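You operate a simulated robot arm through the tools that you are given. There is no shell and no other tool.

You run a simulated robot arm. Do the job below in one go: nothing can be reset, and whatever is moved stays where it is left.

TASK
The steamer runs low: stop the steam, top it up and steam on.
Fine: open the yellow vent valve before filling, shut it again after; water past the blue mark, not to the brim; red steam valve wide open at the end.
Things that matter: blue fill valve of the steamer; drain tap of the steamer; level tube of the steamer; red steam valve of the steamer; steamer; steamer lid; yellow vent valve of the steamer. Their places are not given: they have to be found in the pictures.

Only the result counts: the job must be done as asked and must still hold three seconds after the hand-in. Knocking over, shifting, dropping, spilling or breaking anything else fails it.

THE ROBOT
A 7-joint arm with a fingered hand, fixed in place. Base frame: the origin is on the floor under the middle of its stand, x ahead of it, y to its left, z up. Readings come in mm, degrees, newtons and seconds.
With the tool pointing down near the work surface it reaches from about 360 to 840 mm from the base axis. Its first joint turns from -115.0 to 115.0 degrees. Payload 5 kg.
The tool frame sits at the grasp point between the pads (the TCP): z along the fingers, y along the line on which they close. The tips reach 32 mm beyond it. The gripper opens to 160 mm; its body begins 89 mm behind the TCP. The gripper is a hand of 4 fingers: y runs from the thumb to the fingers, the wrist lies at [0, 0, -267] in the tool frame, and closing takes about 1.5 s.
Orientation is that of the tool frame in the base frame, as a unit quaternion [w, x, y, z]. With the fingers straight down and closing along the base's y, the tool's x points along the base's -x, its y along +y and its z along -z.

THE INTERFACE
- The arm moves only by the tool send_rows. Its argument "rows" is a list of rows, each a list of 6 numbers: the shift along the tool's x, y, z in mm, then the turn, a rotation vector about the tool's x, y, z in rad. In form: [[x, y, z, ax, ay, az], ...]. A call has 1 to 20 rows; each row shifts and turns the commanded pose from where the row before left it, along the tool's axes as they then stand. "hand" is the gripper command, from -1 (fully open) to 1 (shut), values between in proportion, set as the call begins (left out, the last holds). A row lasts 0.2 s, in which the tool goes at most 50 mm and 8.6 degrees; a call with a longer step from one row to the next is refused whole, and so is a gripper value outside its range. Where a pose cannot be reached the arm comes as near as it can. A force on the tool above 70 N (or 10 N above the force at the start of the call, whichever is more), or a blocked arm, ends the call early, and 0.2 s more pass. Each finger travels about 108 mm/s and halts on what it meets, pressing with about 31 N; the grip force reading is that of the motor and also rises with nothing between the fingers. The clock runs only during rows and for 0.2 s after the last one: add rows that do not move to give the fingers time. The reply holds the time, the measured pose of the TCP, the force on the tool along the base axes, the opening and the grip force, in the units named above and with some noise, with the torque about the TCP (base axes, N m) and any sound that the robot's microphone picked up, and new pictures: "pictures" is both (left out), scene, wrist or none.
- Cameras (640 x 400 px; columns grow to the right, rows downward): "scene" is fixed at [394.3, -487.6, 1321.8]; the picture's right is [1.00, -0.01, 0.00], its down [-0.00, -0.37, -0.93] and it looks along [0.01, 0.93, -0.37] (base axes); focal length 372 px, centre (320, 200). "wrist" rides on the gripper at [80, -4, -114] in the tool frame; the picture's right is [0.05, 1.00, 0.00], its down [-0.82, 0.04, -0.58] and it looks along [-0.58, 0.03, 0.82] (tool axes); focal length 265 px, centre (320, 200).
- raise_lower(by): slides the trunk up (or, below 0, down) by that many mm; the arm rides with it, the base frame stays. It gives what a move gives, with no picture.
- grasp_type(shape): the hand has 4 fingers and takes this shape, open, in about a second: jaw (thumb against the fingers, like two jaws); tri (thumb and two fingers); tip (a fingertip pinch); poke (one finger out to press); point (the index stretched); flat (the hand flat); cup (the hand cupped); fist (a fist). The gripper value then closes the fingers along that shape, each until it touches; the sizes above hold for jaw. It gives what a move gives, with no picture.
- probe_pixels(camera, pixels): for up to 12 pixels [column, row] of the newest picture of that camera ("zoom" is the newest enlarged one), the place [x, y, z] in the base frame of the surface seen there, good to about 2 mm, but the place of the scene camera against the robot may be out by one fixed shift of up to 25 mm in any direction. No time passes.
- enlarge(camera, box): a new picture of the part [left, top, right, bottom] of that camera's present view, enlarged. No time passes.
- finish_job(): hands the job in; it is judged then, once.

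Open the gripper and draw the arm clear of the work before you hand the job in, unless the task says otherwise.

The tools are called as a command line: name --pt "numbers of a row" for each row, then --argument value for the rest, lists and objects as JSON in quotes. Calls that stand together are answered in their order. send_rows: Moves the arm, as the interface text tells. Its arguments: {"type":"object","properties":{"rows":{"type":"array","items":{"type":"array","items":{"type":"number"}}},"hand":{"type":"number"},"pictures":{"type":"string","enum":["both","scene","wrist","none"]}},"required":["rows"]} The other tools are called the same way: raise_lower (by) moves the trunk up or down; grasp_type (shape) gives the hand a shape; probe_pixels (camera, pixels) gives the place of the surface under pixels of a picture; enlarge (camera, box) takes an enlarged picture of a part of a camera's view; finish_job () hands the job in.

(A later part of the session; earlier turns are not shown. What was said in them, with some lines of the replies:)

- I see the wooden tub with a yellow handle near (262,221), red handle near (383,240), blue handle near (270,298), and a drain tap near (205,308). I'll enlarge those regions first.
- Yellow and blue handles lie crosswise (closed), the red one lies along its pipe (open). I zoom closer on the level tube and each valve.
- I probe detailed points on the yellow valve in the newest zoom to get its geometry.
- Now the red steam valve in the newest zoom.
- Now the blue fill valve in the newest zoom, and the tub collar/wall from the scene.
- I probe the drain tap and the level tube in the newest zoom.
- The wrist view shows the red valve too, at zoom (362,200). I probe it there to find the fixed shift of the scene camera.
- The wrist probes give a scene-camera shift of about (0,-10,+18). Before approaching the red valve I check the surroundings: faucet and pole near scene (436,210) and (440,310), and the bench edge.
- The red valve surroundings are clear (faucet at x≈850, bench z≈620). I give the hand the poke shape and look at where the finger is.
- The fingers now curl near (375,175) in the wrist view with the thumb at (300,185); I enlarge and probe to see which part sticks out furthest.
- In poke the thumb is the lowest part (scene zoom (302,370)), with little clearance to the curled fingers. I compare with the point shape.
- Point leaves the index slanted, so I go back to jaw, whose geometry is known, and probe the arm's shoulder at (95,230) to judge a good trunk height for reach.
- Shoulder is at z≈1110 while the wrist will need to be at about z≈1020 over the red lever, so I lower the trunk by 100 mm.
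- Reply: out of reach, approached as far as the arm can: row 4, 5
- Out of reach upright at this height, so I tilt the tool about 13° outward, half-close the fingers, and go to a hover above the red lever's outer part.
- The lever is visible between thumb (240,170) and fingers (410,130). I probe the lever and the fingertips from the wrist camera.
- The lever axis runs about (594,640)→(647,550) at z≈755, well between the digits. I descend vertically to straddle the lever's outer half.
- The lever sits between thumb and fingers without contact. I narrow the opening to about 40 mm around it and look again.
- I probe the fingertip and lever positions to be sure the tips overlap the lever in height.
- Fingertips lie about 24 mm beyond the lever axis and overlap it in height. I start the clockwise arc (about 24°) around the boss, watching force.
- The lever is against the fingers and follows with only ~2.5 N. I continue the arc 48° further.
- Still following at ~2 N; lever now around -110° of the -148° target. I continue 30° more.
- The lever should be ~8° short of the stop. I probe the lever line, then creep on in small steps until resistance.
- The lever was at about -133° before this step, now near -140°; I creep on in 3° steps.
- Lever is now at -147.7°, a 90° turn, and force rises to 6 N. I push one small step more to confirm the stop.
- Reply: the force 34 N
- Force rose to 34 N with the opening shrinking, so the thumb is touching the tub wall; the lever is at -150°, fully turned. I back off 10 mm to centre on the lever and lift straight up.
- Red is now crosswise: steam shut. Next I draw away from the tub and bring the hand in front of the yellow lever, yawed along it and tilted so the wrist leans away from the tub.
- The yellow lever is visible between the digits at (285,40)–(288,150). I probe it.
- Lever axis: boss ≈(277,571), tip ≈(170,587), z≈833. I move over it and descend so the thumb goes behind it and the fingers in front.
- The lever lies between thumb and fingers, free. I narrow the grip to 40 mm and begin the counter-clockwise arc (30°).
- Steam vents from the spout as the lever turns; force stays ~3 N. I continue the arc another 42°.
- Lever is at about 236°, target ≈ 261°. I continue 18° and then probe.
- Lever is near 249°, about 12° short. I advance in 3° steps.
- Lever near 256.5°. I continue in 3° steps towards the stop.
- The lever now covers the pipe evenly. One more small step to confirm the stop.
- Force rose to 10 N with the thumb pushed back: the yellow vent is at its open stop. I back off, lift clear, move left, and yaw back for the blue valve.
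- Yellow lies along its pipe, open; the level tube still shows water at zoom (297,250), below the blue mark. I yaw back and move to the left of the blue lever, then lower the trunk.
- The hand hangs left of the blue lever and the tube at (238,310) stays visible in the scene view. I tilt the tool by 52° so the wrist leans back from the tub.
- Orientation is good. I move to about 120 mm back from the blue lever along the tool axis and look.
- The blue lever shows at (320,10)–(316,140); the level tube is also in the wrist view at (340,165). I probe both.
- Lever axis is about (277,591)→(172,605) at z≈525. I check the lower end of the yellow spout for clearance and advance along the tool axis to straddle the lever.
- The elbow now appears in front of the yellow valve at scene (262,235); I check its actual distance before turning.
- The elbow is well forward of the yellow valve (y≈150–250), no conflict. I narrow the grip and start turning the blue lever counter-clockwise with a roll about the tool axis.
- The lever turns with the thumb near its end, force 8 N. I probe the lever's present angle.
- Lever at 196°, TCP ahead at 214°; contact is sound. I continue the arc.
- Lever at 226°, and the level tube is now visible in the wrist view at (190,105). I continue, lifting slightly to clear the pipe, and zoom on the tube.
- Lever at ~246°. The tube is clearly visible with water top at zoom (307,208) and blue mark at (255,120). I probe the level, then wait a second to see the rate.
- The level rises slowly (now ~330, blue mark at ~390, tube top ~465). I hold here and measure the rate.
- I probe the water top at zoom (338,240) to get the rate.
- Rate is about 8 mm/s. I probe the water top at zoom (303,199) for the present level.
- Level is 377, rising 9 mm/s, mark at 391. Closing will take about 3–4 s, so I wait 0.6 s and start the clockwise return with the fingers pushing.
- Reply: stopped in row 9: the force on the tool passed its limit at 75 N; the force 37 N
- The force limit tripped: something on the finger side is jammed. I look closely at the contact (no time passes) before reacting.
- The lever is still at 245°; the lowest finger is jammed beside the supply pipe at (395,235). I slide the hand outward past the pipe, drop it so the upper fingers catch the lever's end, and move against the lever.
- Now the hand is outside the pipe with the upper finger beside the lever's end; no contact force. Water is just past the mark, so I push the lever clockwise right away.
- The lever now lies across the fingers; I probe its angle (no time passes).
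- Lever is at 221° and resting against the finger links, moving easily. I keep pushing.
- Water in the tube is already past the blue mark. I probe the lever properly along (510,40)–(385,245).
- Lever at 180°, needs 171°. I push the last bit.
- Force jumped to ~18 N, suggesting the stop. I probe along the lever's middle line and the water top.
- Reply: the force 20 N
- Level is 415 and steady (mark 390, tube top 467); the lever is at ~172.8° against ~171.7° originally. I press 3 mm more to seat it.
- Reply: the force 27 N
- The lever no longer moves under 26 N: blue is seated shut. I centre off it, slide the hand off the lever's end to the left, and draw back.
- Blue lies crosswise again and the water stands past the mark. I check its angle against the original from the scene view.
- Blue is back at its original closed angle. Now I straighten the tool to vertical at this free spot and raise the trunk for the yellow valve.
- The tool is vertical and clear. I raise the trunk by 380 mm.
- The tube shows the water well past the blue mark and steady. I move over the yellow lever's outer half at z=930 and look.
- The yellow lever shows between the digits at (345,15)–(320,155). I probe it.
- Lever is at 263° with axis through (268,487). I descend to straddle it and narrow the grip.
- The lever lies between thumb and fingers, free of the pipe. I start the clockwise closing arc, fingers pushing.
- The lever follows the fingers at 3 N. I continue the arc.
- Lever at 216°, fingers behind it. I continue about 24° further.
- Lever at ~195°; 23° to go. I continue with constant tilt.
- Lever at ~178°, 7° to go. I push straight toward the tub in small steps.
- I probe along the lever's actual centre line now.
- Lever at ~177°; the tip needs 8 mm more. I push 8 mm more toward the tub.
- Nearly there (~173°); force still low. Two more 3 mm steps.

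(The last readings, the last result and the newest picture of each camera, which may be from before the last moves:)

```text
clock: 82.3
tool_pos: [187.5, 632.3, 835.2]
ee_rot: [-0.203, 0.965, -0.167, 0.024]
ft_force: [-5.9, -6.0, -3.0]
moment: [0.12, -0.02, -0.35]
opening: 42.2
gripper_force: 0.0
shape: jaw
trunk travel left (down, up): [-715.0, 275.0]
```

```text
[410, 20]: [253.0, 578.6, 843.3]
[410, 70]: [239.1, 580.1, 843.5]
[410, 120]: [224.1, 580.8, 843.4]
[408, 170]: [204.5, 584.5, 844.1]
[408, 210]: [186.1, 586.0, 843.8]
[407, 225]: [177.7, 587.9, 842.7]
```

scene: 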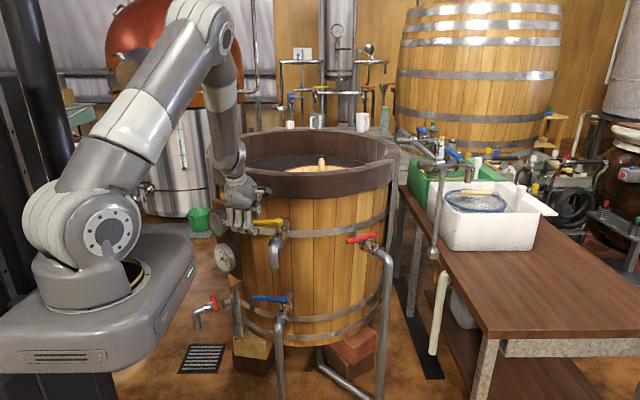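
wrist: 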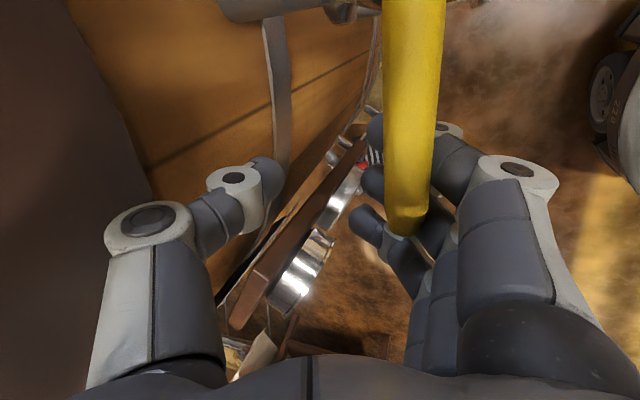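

Lever ≈171°, force rising to 9 N. One more small push to seat it.

send_rows --pt "-1.0 -2.6 1.1 0 0 0" --pt "0 0 0 0 0 0" --pictures "wrist"

probe_pixels --camera "wrist" --pixels '[[412, 20], [412, 70], [412, 120], [410, 170], [409, 210], [408, 225]]'

```text
clock: 82.9
tool_pos: [187.2, 633.7, 834.3]
ee_rot: [-0.202, 0.965, -0.168, 0.024]
ft_force: [-4.8, -19.1, 0.1]
moment: [0.49, 0.02, -0.34]
opening: 42.4
gripper_force: 0.2
shape: jaw
trunk travel left (down, up): [-715.0, 275.0]
```

wrist: 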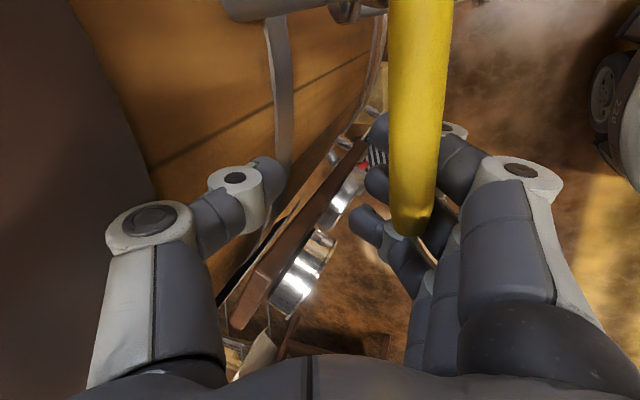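

```text
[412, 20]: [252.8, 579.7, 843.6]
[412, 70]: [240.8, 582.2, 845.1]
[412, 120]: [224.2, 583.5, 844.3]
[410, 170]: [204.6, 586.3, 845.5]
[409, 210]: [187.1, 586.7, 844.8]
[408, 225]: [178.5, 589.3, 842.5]
```

Force 19 N with no more movement: yellow is shut. I back the fingers off, retract along the tool axis, move away from the tub and straighten up.

send_rows --pt "0 5 0 0 0 0" --pt "0 5 0 0 0 0" --pt "0 0 -30 0 0 0" --pt "0 0 -40 0 0 0" --pt "0 0 -40 0 0 0" --pt "10 25.9 -11.4 0 0 0" --pt "10 25.9 -11.4 0 0 0" --pt "0 0 0 -0.137 0 0" --pt "0 0 0 -0.137 0 0" --pt "0 0 0 -0.137 0 0" --pt "0 0 0 0 0 -0.145" --pt "0 0 0 0 0 -0.145" --pt "0 0 0 0 0 -0.145" --pt "0 0 0 0 0 -0.145" --pt "0 0 0 0 0 -0.145" --pt "0 0 0 0 0 -0.145" --pt "0 0 0 0 0 0" --pictures "both"

enlarge --camera "scene" --box '[190, 200, 318, 345]'

enlarge --camera "scene" --box '[240, 205, 304, 245]'

```text
clock: 86.5
tool_pos: [172.2, 525.5, 932.1]
ee_rot: [-0.006, 0.964, 0.264, -0.009]
ft_force: [-0.4, 0.6, -0.5]
moment: [0.02, 0.01, -0.01]
opening: 39.8
gripper_force: 0.0
shape: jaw
trunk travel left (down, up): [-715.0, 275.0]
```

scene: 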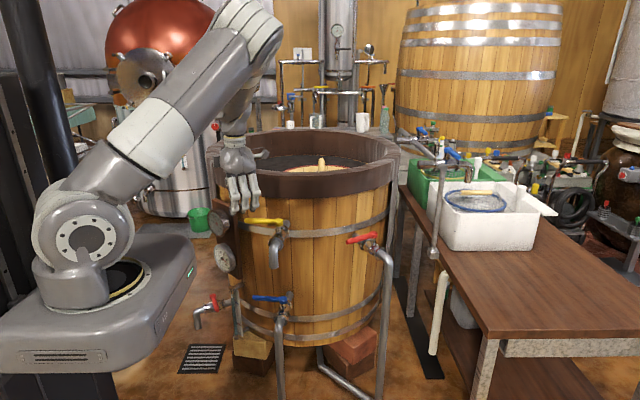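
wrist: 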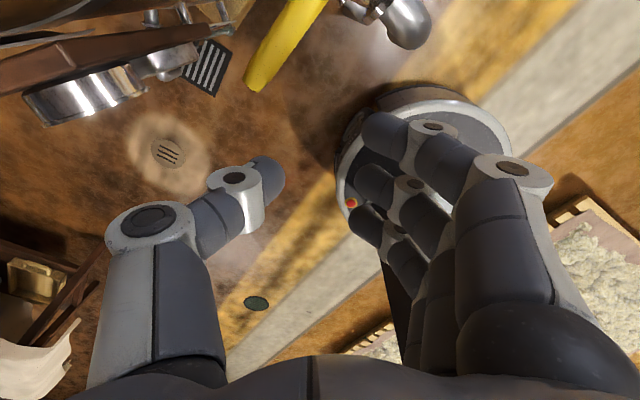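

```text
2.76 times, centred on (254, 272) of scene
```

zoom: 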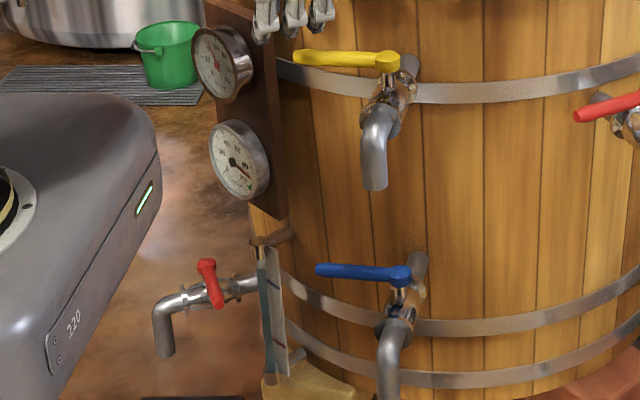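

```text
10.00 times, centred on (272, 225) of scene
```

zoom: 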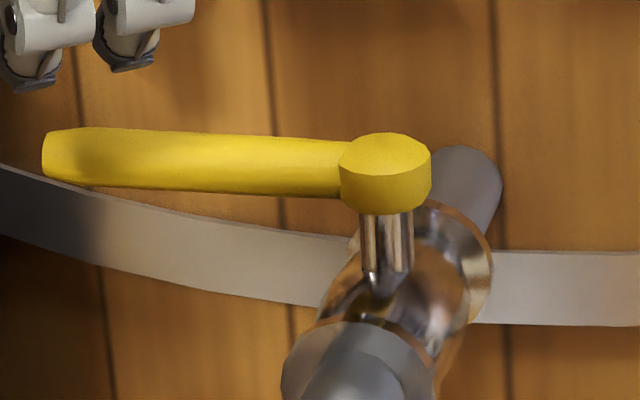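

Yellow looks exactly as it did at the start: shut. I check blue in the same way and carry the hand over to the red valve.

enlarge --camera "scene" --box '[240, 285, 304, 325]'

send_rows --pt "37.4 21.4 0 0 0 0" --pt "37.4 21.4 0 0 0 0" --pt "37.4 21.4 0 0 0 0" --pt "37.4 21.4 0 0 0 0" --pt "37.4 21.4 0 0 0 0" --pt "37.4 21.4 0 0 0 0" --pt "37.4 21.4 0 0 0 0" --pt "37.4 21.4 0 0 0 0" --pt "0 0 0 0 0 0" --hand 0.2 --pictures "scene"

raise_lower --by -90

```text
10.00 times, centred on (272, 305) of scene
```

zoom: 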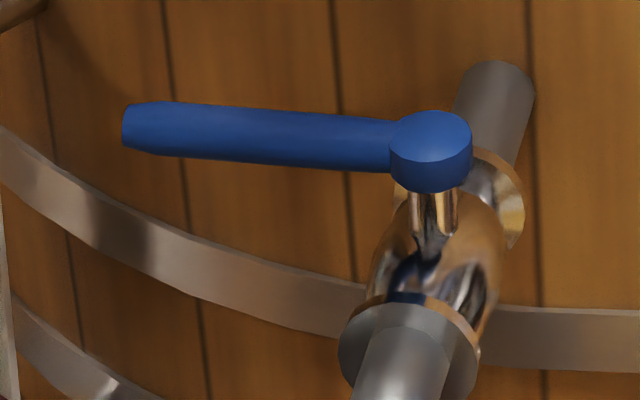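

```text
clock: 88.5
tool_pos: [515.7, 528.5, 923.0]
ee_rot: [-0.006, 0.965, 0.263, -0.011]
ft_force: [-0.1, -0.7, -0.8]
moment: [-0.01, -0.02, 0.01]
opening: 63.5
gripper_force: 0.0
shape: jaw
trunk travel left (down, up): [-715.0, 275.0]
```

scene: 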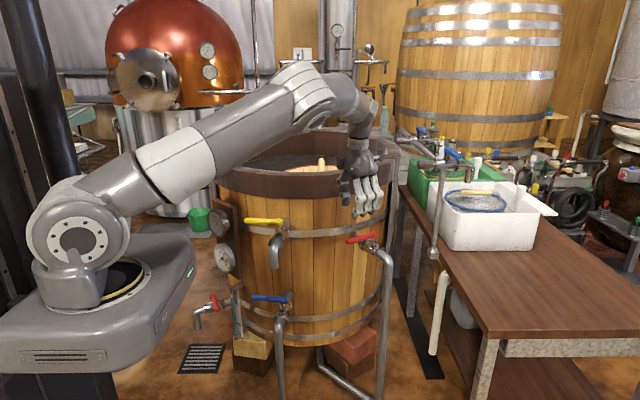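

```text
clock: 89.8
tool_pos: [515.8, 527.1, 834.1]
ee_rot: [-0.006, 0.965, 0.263, -0.009]
ft_force: [-0.9, 0.5, 0.7]
moment: [-0.02, 0.02, -0.02]
opening: 63.2
gripper_force: 0.0
shape: jaw
trunk travel left (down, up): [-625.0, 365.0]
```

Blue matches its original closed picture exactly. I tilt by 20° away from the tub and move over the red lever, then look.

send_rows --pt "0 0 0 0.1163 0 0" --pt "0 0 0 0.1163 0 0" --pt "0 0 0 0.1163 0 0" --pt "14 -25 0.6 0 0 0" --pt "14 -25 0.6 0 0 0" --pt "0 0 0 0 0 0" --pictures "both"

```text
clock: 91.2
tool_pos: [517.6, 584.3, 849.4]
ee_rot: [-0.173, 0.949, 0.257, -0.054]
ft_force: [0.6, 0.4, -1.1]
moment: [-0.03, -0.01, 0.0]
opening: 63.5
gripper_force: 0.0
shape: jaw
trunk travel left (down, up): [-625.0, 365.0]
```

scene: 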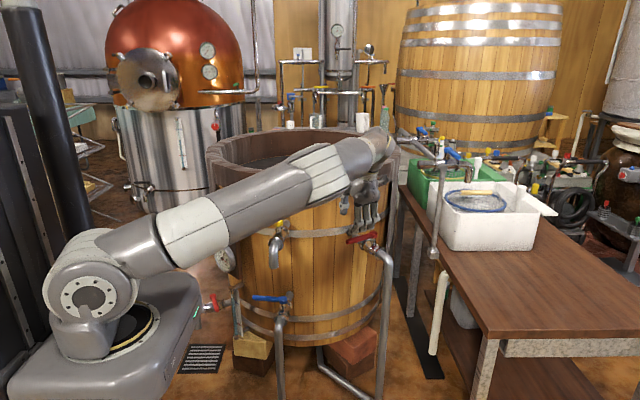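
wrist: 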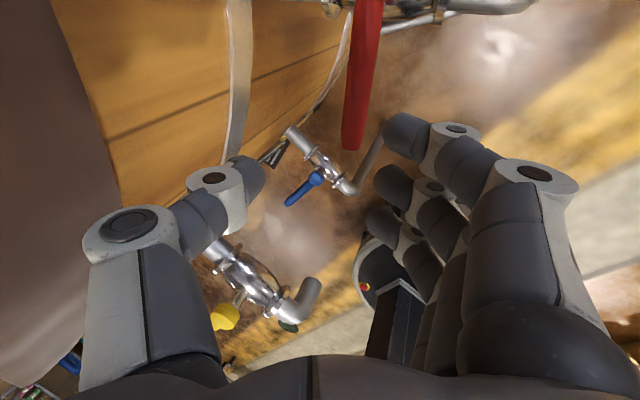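

The upper arm passes near the yellow valve in the view; I check its distance, and probe the red lever.

probe_pixels --camera "scene" --pixels '[[250, 215], [265, 210], [300, 190], [330, 170], [275, 238], [365, 150]]'

probe_pixels --camera "wrist" --pixels '[[371, 8], [367, 40], [362, 80], [357, 115], [353, 145], [245, 175], [395, 130], [385, 185]]'

```text
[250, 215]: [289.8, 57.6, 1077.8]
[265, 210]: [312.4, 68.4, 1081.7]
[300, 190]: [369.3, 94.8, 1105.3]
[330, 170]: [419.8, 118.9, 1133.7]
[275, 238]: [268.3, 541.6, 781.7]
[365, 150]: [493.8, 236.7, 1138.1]
```

```text
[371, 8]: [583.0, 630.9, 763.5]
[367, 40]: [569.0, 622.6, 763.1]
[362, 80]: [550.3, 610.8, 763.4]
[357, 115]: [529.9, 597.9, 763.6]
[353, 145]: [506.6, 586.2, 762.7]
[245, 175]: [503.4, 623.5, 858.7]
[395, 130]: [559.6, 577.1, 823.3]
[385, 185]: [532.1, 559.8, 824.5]
```

The arm is far from the yellow valve. The red lever runs (583,631)→(500,582); I descend so the thumb goes behind it and the fingers in front.

send_rows --pt "0.4 10.9 28.6 0 0 0" --pt "0.4 10.9 28.6 0 0 0" --pt "0.4 10.9 28.6 0 0 0" --pt "0 -4.6 1.8 0 0 0" --pt "0 0 0 0 0 0" --pictures "both"

```text
clock: 92.4
tool_pos: [512.0, 588.6, 757.9]
ee_rot: [-0.173, 0.949, 0.257, -0.053]
ft_force: [-1.0, -0.2, -0.1]
moment: [0.02, 0.03, 0.01]
opening: 63.7
gripper_force: 0.0
shape: jaw
trunk travel left (down, up): [-625.0, 365.0]
```

scene: 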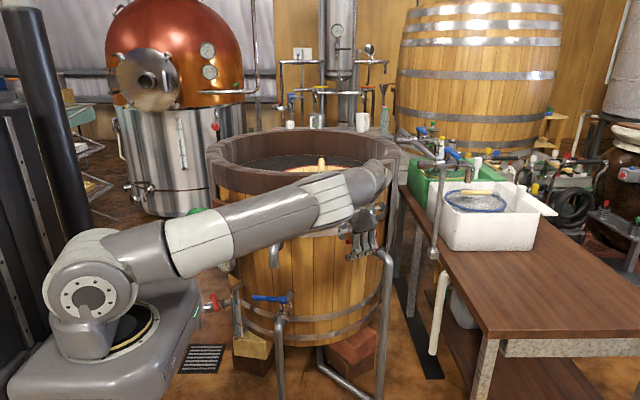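
wrist: 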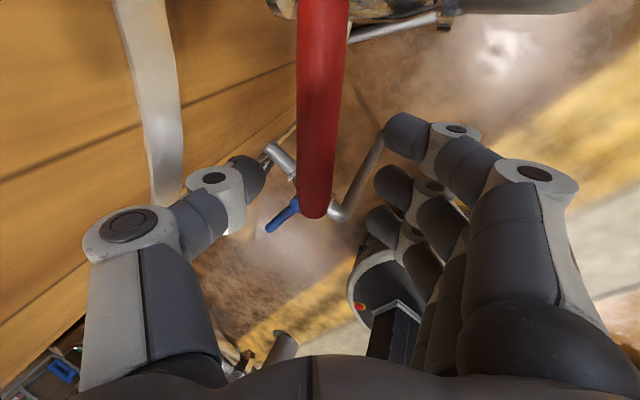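

The lever is between thumb and fingers. I narrow the grip and start the counter-clockwise arc to open the steam.

send_rows --pt "0 0 0 0 0 0" --pt "0 0 0 0 0 0" --pt "0.52 9.26 -3.37 -0.0436 -0.0359 -0.0987" --pt "0.52 9.39 -2.96 -0.0436 -0.0316 -0.1001" --pt "0.52 9.51 -2.55 -0.0436 -0.0272 -0.1014" --pt "0.52 9.62 -2.13 -0.0436 -0.0227 -0.1025" --pt "0.52 9.7 -1.71 -0.0436 -0.0182 -0.1034" --hand 0.5 --pictures "both"

probe_pixels --camera "wrist" --pixels '[[320, 20], [315, 70], [305, 120], [300, 170], [295, 200]]'

```text
clock: 94.0
tool_pos: [548.5, 552.1, 756.2]
ee_rot: [-0.062, 0.861, 0.503, -0.046]
ft_force: [-1.5, 0.4, 1.4]
moment: [0.02, 0.06, -0.01]
opening: 41.0
gripper_force: 0.1
shape: jaw
trunk travel left (down, up): [-625.0, 365.0]
```

scene: 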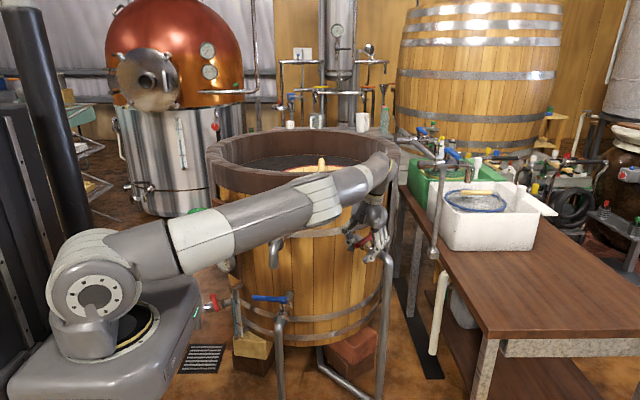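
wrist: 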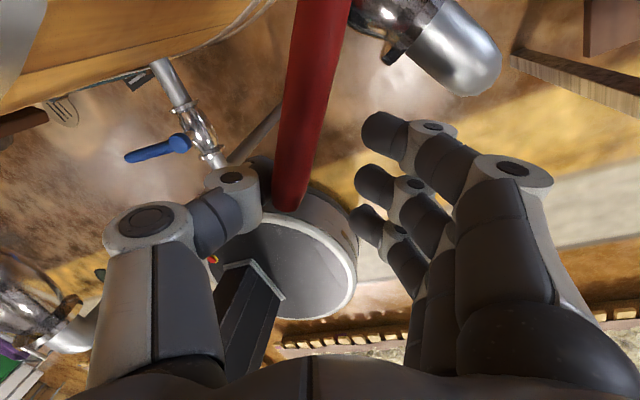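

```text
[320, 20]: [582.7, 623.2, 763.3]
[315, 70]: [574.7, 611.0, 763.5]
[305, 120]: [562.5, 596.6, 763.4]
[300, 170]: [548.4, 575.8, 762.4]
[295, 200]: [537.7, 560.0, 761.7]
```

Lever at ~234° and moving easily. I continue the arc.

send_rows --pt "0.52 9.77 -1.29 -0.0436 -0.0137 -0.1041" --pt "0.52 9.81 -0.86 -0.0436 -0.0092 -0.1046" --pt "0.52 9.84 -0.43 -0.0436 -0.0046 -0.1049" --pt "0.52 9.85 0 -0.0436 0 -0.105" --pt "0.52 9.84 0.43 -0.0436 0.0046 -0.1049" --pt "0.52 9.81 0.86 -0.0436 0.0092 -0.1046" --pictures "both"

probe_pixels --camera "wrist" --pixels '[[320, 20], [315, 70], [305, 120], [297, 170], [290, 200]]'

```text
clock: 95.4
tool_pos: [605.6, 541.8, 755.5]
ee_rot: [0.037, 0.664, 0.746, 0.033]
ft_force: [-2.2, -0.2, 0.7]
moment: [-0.03, 0.03, 0.0]
opening: 41.3
gripper_force: 0.0
shape: jaw
trunk travel left (down, up): [-625.0, 365.0]
```

scene: 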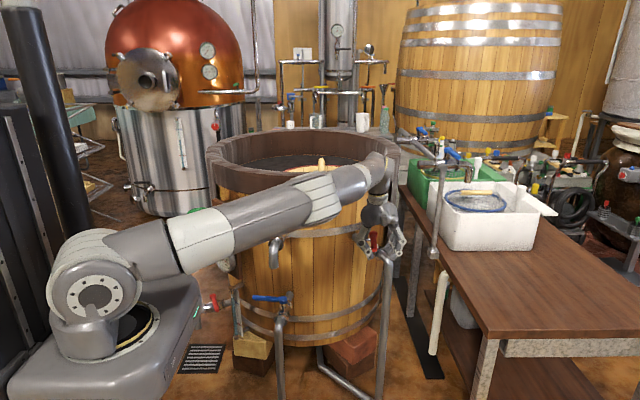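
wrist: 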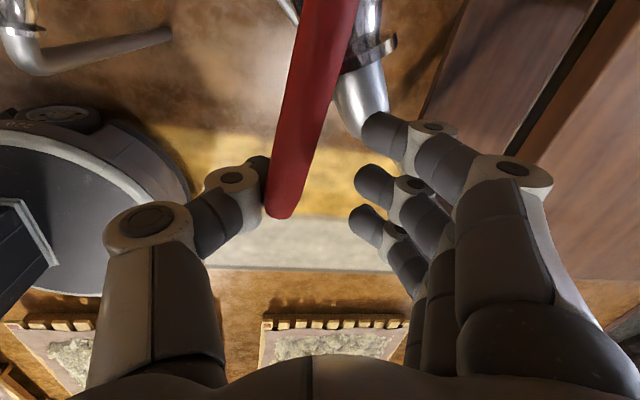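

```text
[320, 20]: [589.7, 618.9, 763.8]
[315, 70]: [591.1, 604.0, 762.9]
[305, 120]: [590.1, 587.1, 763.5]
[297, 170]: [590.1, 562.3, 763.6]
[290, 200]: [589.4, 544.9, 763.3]
```

Lever at ~268°, 33° to go. I raise the tool by 5 mm so the fingers clear the pipe and continue.

send_rows --pt "0.52 10.4 -3.7 -0.0436 0.0137 -0.1041" --pt "0.52 9.7 1.71 -0.0436 0.0182 -0.1034" --pt "0.52 9.62 2.13 -0.0436 0.0227 -0.1025" --pt "0.52 9.51 2.55 -0.0436 0.0272 -0.1014" --pictures "both"

probe_pixels --camera "wrist" --pixels '[[320, 20], [315, 70], [305, 120], [297, 170], [290, 200]]'

```text
clock: 96.4
tool_pos: [643.5, 554.2, 760.3]
ee_rot: [0.07, 0.49, 0.861, 0.115]
ft_force: [-1.8, -2.9, 0.6]
moment: [-0.05, 0.01, 0.04]
opening: 41.6
gripper_force: 0.1
shape: jaw
trunk travel left (down, up): [-625.0, 365.0]
```

scene: 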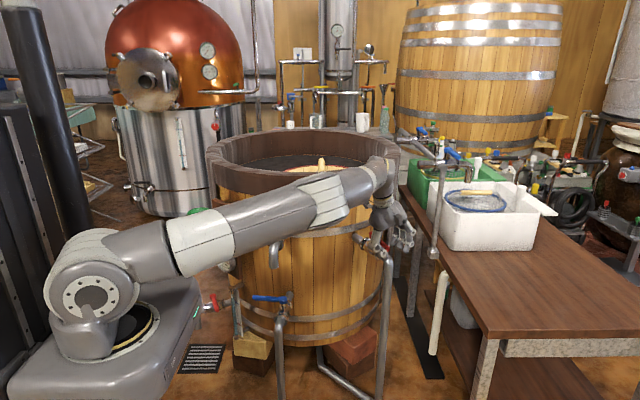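
wrist: 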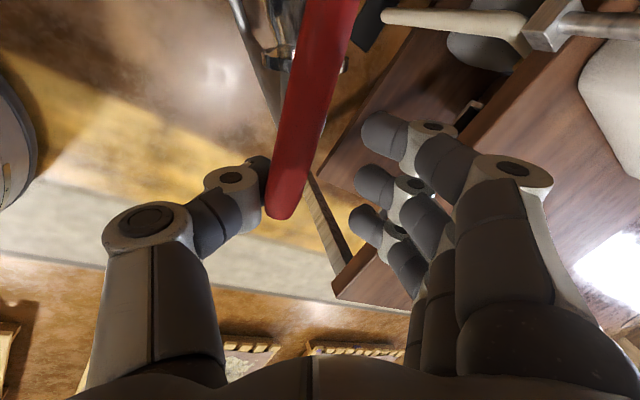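

```text
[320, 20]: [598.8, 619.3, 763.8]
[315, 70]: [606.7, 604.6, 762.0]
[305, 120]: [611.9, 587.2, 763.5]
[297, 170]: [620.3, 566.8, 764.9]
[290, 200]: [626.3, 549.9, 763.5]
```

Lever at ~291°, 10° short. I advance in 3° steps.

send_rows --pt "0.13 4.9 1.5 0 0.0152 -0.0497" --pt "0.13 4.9 1.5 0 0.0152 -0.0497" --pt "0.13 4.9 1.5 0 0.0152 -0.0497" --pt "0 0 0 0 0 0" --pictures "wrist"

probe_pixels --camera "wrist" --pixels '[[325, 20], [318, 70], [308, 120], [297, 170], [290, 200]]'

```text
clock: 97.4
tool_pos: [654.0, 562.6, 758.3]
ee_rot: [0.057, 0.421, 0.897, 0.121]
ft_force: [-0.2, -2.3, -0.2]
moment: [-0.01, -0.01, 0.05]
opening: 41.7
gripper_force: 0.0
shape: jaw
trunk travel left (down, up): [-625.0, 365.0]
```

wrist: 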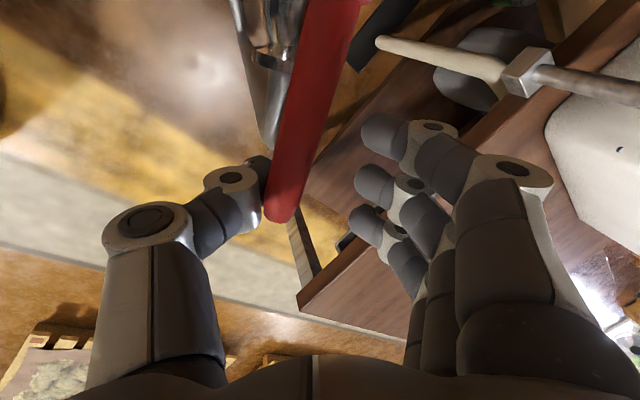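

```text
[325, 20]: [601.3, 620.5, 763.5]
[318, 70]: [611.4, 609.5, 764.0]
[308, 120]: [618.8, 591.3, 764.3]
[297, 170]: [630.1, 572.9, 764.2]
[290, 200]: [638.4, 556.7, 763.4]
```

Lever at ~298–300°, nearly along its pipe. Two more small steps to reach the stop.

send_rows --pt "0.13 4.9 1.5 0 0.0152 -0.0497" --pt "0 3 0.9 0 0 0" --pt "0 0 0 0 0 0" --pictures "wrist"

probe_pixels --camera "wrist" --pixels '[[325, 20], [318, 70], [308, 120], [297, 170], [290, 200]]'

```text
clock: 98.2
tool_pos: [661.4, 568.6, 758.2]
ee_rot: [0.055, 0.398, 0.907, 0.124]
ft_force: [-0.1, -3.3, -0.6]
moment: [0.0, 0.03, 0.06]
opening: 41.8
gripper_force: 0.0
shape: jaw
trunk travel left (down, up): [-625.0, 365.0]
```

wrist: 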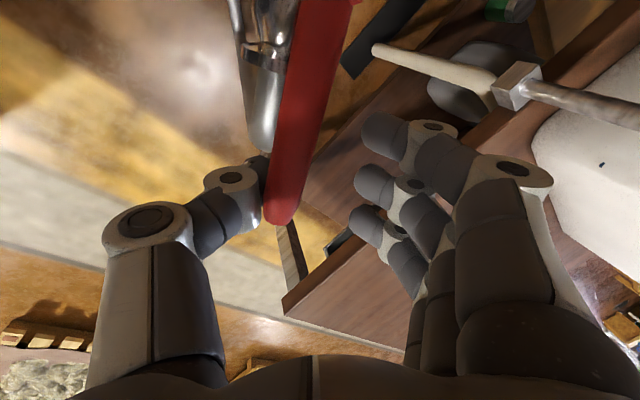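

```text
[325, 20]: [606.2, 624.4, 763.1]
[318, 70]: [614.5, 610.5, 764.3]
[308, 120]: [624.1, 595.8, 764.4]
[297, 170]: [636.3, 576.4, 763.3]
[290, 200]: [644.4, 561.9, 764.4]
```

Lever at ~301.5° but force still only 3 N; I continue in 3 mm steps until it resists.

send_rows --pt "0 3 0.9 0 0.005 -0.02" --pt "0 2 0.6 0 0 0" --pt "0 0 0 0 0 0" --pictures "wrist"

probe_pixels --camera "wrist" --pixels '[[325, 20], [318, 70], [308, 120], [297, 170], [290, 200]]'

```text
clock: 99.0
tool_pos: [664.4, 571.1, 758.9]
ee_rot: [0.053, 0.389, 0.911, 0.124]
ft_force: [-7.9, -8.1, 2.6]
moment: [-0.08, 0.11, 0.02]
opening: 45.0
gripper_force: 0.2
shape: jaw
trunk travel left (down, up): [-625.0, 365.0]
```

wrist: 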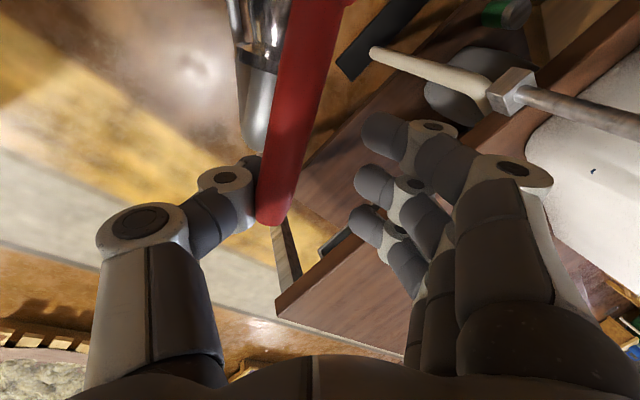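

```text
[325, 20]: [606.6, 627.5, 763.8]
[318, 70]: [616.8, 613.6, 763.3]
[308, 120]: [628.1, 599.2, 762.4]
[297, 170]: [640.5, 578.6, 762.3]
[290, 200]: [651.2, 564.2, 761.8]
```

Force rose to 11 N and the thumb is being pushed back: the stop. I give 2 mm more to be sure it is wide open, then back off and lift.

send_rows --pt "0 2 0.6 0 0 0" --pt "0 0 0 0 0 0" --pictures "wrist"

send_rows --pt "0 -6 -1.5 0 0 0" --pt "0 -7 -2 0 0 0" --pt "0 0 0 0 0 0" --pictures "both"

enlarge --camera "wrist" --box '[180, 0, 500, 260]'

```text
clock: 99.6
tool_pos: [666.0, 573.0, 759.4]
ee_rot: [0.054, 0.388, 0.912, 0.123]
ft_force: [-10.7, -11.2, 4.8]
moment: [-0.13, 0.18, -0.02]
opening: 46.4
gripper_force: 0.0
shape: jaw
trunk travel left (down, up): [-625.0, 365.0]
```

wrist: 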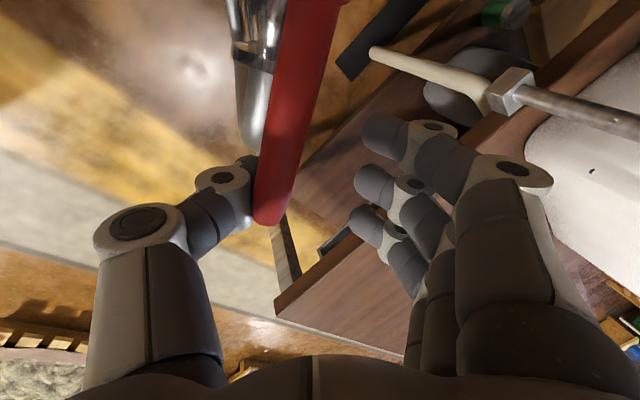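

```text
clock: 100.4
tool_pos: [656.3, 564.8, 758.2]
ee_rot: [0.053, 0.389, 0.911, 0.123]
ft_force: [0.5, -0.3, -0.1]
moment: [0.01, 0.02, 0.0]
opening: 40.5
gripper_force: 0.1
shape: jaw
trunk travel left (down, up): [-625.0, 365.0]
```

scene: 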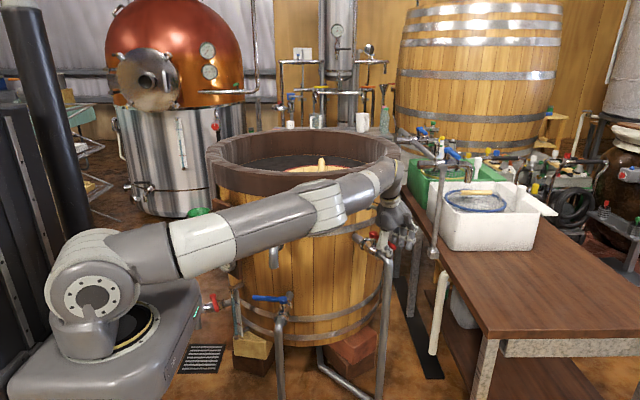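
wrist: 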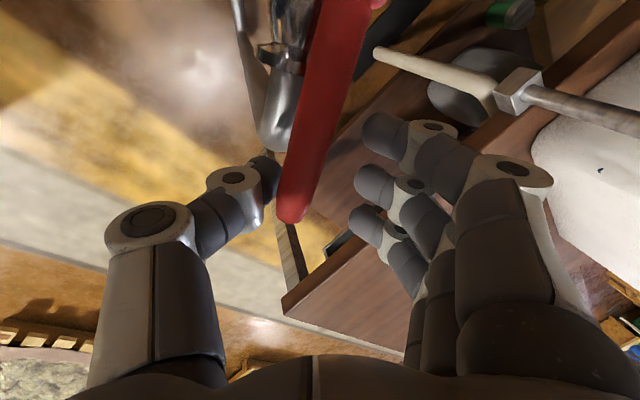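

```text
1.54 times, centred on (340, 130) of wrist
```

zoom: 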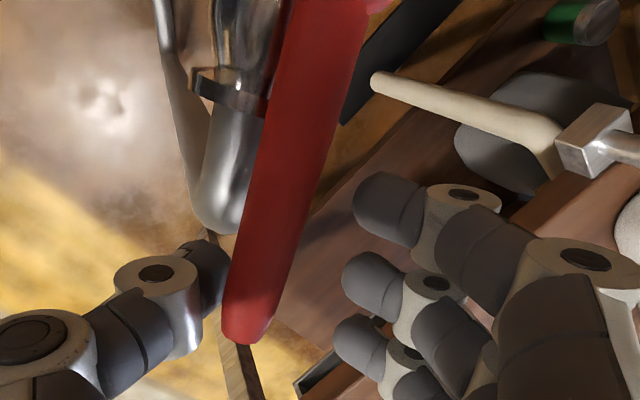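

Now I open the fingers a little and retract along the tool axis, clear of the red lever.

send_rows --pt "0 0 0 0 0 0" --pt "0 0 0 0 0 0" --pt "0 0 -20 0 0 0" --pt "0 0 -35 0 0 0" --pt "0 0 -40 0 0 0" --pt "0 0 -40 0 0 0" --pt "0 0 0 0 0 0" --hand 0.2 --pictures "both"

enlarge --camera "scene" --box '[345, 220, 409, 260]'

enlarge --camera "scene" --box '[190, 200, 318, 345]'

```text
clock: 102.0
tool_pos: [629.2, 538.4, 885.3]
ee_rot: [0.053, 0.388, 0.912, 0.123]
ft_force: [-0.1, -0.6, -0.3]
moment: [0.02, -0.02, 0.0]
opening: 63.6
gripper_force: 0.0
shape: jaw
trunk travel left (down, up): [-625.0, 365.0]
```

scene: 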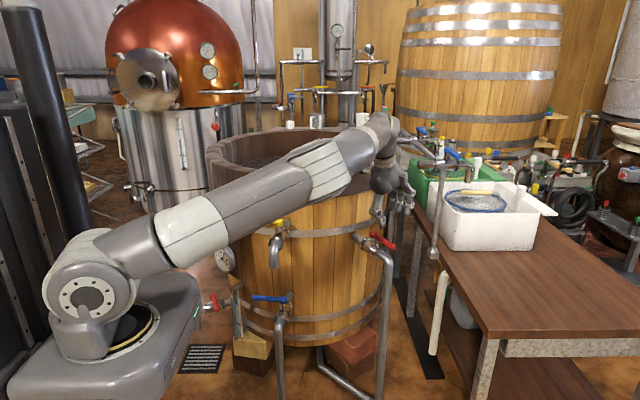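
wrist: 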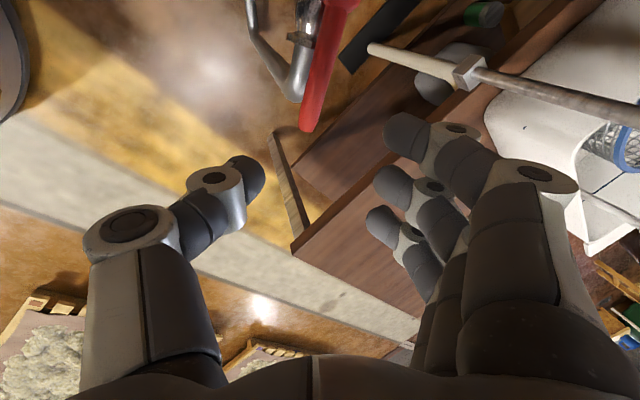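

```text
10.00 times, centred on (377, 240) of scene
```

zoom: 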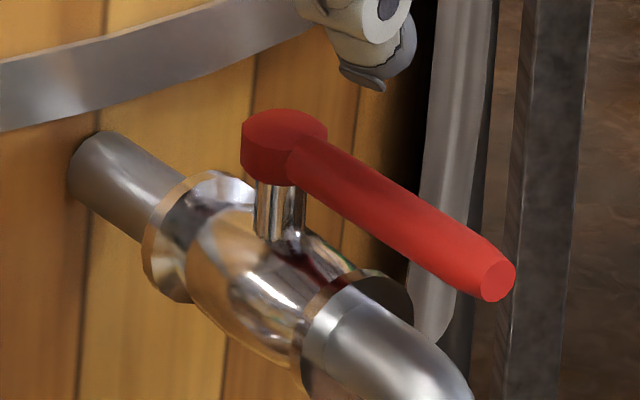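

```text
2.76 times, centred on (254, 272) of scene
```

zoom: 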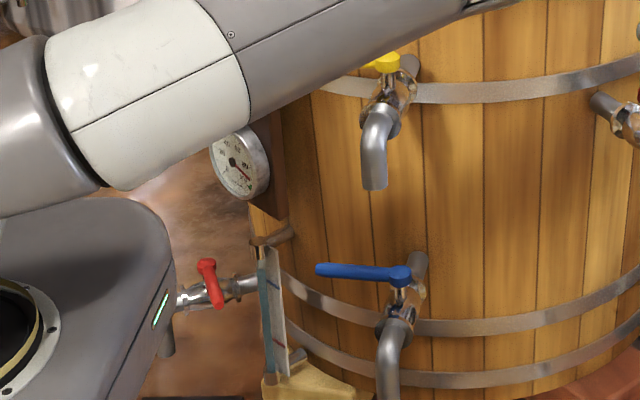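

The red lever matches its original wide-open picture. I draw the arm back and up, open the gripper fully, and check the final state.

send_rows --pt "6.1 -30.7 -21 0 0 0" --pt "6.1 -30.7 -21 0 0 0" --pt "6.1 -30.7 -21 0 0 0" --pt "6.1 -30.7 -21 0 0 0" --pt "6.1 -30.7 -21 0 0 0" --pt "0 0 0 0 0 0" --pt "0 0 0 0 0 0" --pt "0 0 0 0 0 0" --pt "0 0 0 0 0 0" --pt "0 0 0 0 0 0" --hand -1 --pictures "both"

enlarge --camera "scene" --box '[180, 190, 420, 340]'

enlarge --camera "scene" --box '[215, 275, 263, 345]'

enlarge --camera "scene" --box '[190, 210, 254, 275]'

```text
clock: 104.2
tool_pos: [479.3, 440.4, 949.0]
ee_rot: [0.054, 0.388, 0.912, 0.123]
ft_force: [0.7, -0.4, 0.2]
moment: [0.03, -0.01, -0.03]
opening: 159.8
gripper_force: 0.0
shape: jaw
trunk travel left (down, up): [-625.0, 365.0]
```

scene: 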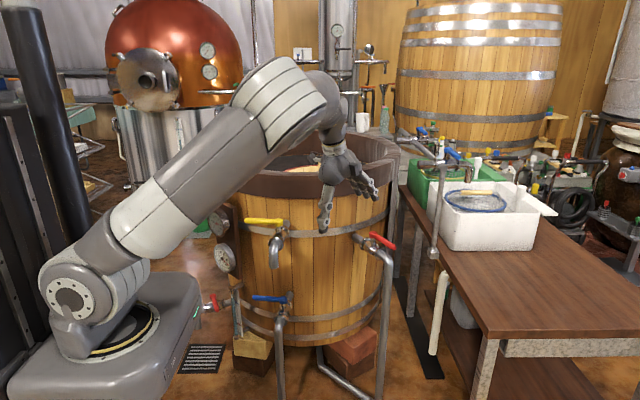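
wrist: 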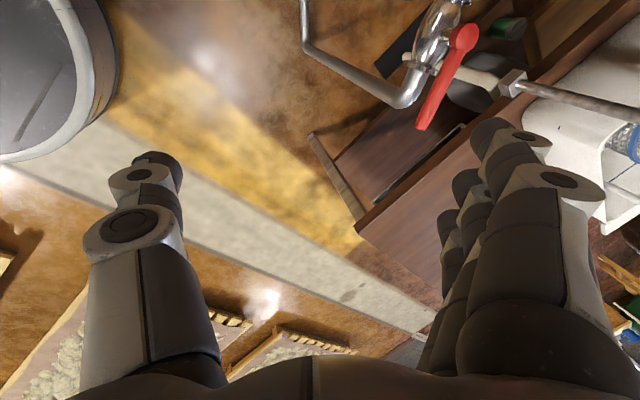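

```text
2.67 times, centred on (300, 265) of scene
```

zoom: 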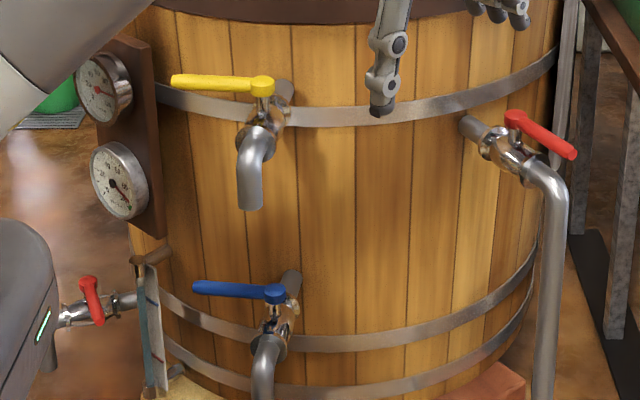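

```text
5.71 times, centred on (239, 310) of scene
```

zoom: 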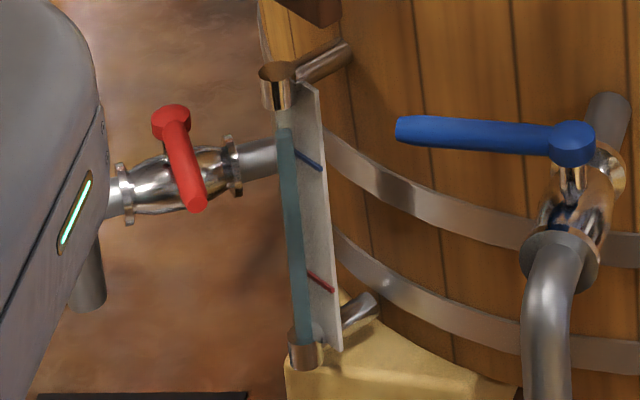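

```text
6.15 times, centred on (222, 242) of scene
```

zoom: 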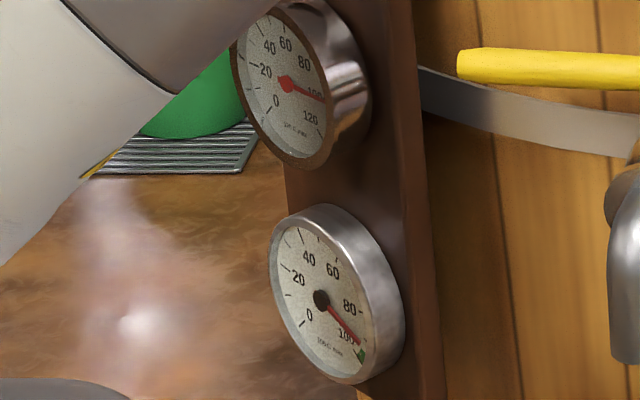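

All valves stand as wanted: yellow and blue shut, red wide open, drain untouched. I make a final check of the water level and lid before handing in.

send_rows --pt "0 -20 -30 0 0 0" --pt "0 -20 -30 0 0 0" --pt "0 0 0 0 0 0" --pt "0 0 0 0 0 0" --pt "0 0 0 0 0 0" --pt "0 0 0 0 0 0" --pt "0 0 0 0 0 0" --pictures "both"

enlarge --camera "scene" --box '[200, 120, 420, 260]'

enlarge --camera "scene" --box '[215, 275, 263, 345]'

probe_pixels --camera "zoom" --pixels '[[285, 132], [286, 140], [284, 126], [310, 160], [278, 75]]'

```text
clock: 105.8
tool_pos: [443.7, 400.4, 995.6]
ee_rot: [0.054, 0.389, 0.912, 0.122]
ft_force: [0.2, -0.1, -0.6]
moment: [-0.02, 0.04, -0.01]
opening: 159.7
gripper_force: 0.0
shape: jaw
trunk travel left (down, up): [-625.0, 365.0]
```

scene: 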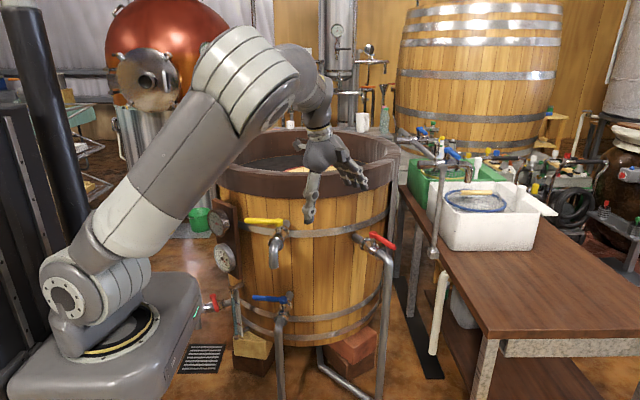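
wrist: 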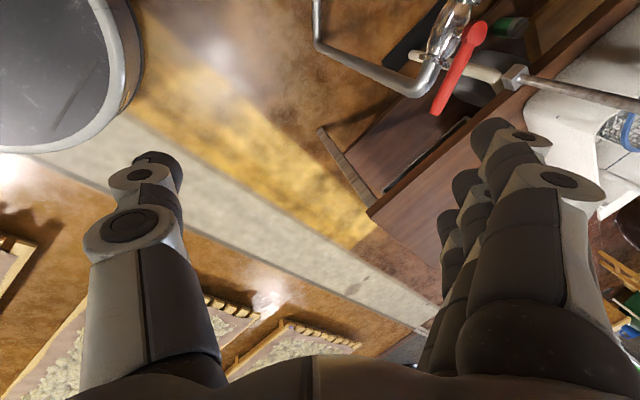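

```text
2.86 times, centred on (310, 190) of scene
```

zoom: 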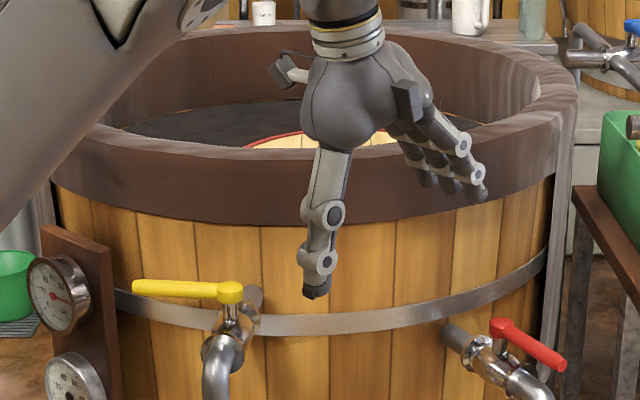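

```text
5.71 times, centred on (239, 310) of scene
```

zoom: 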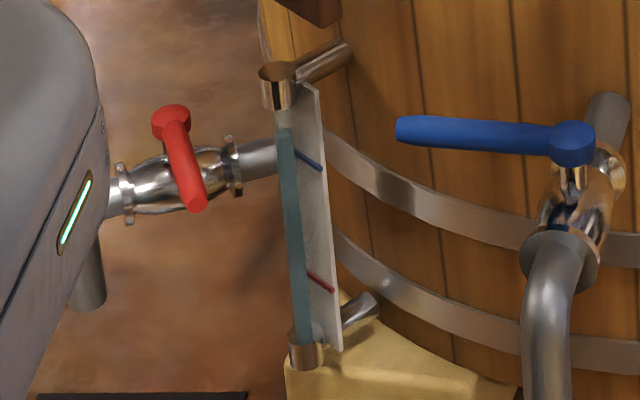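

```text
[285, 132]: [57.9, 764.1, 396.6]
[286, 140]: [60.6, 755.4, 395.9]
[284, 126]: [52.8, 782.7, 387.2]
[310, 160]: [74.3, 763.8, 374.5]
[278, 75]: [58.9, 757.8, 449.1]
```

Level is steady at about 22 mm above the blue mark and 52 mm below the tube's top. Blue and yellow are shut, red is wide open, and the hand is open and clear, so I hand in the job.

finish_job

```text
The job is handed in.
```

The steamer is topped up and steaming again, and I've handed the job in; the judging result hasn't come back.

- **Steam:** I shut the red valve before filling. It is wide open again and looks the same as at the start.
- **Vent:** The yellow valve was open while filling and is now shut at its stop.
- **Water:** The level is about 22 mm above the blue mark and about 52 mm below the top of the tube, and it stayed steady once filling stopped. The blue valve is shut.
- **Not touched:** I left the drain tap and lid alone.

**Contacts while working:**
- The thumb pressed against the tub at about 34 N while I was closing the red valve.
- A finger jammed beside the supply pipe when I started closing the blue valve. The arm's 70 N force limit stopped it at about 75 N, and I finished closing the valve from a different position.

Nothing visibly moved or broke in the pictures afterwards.
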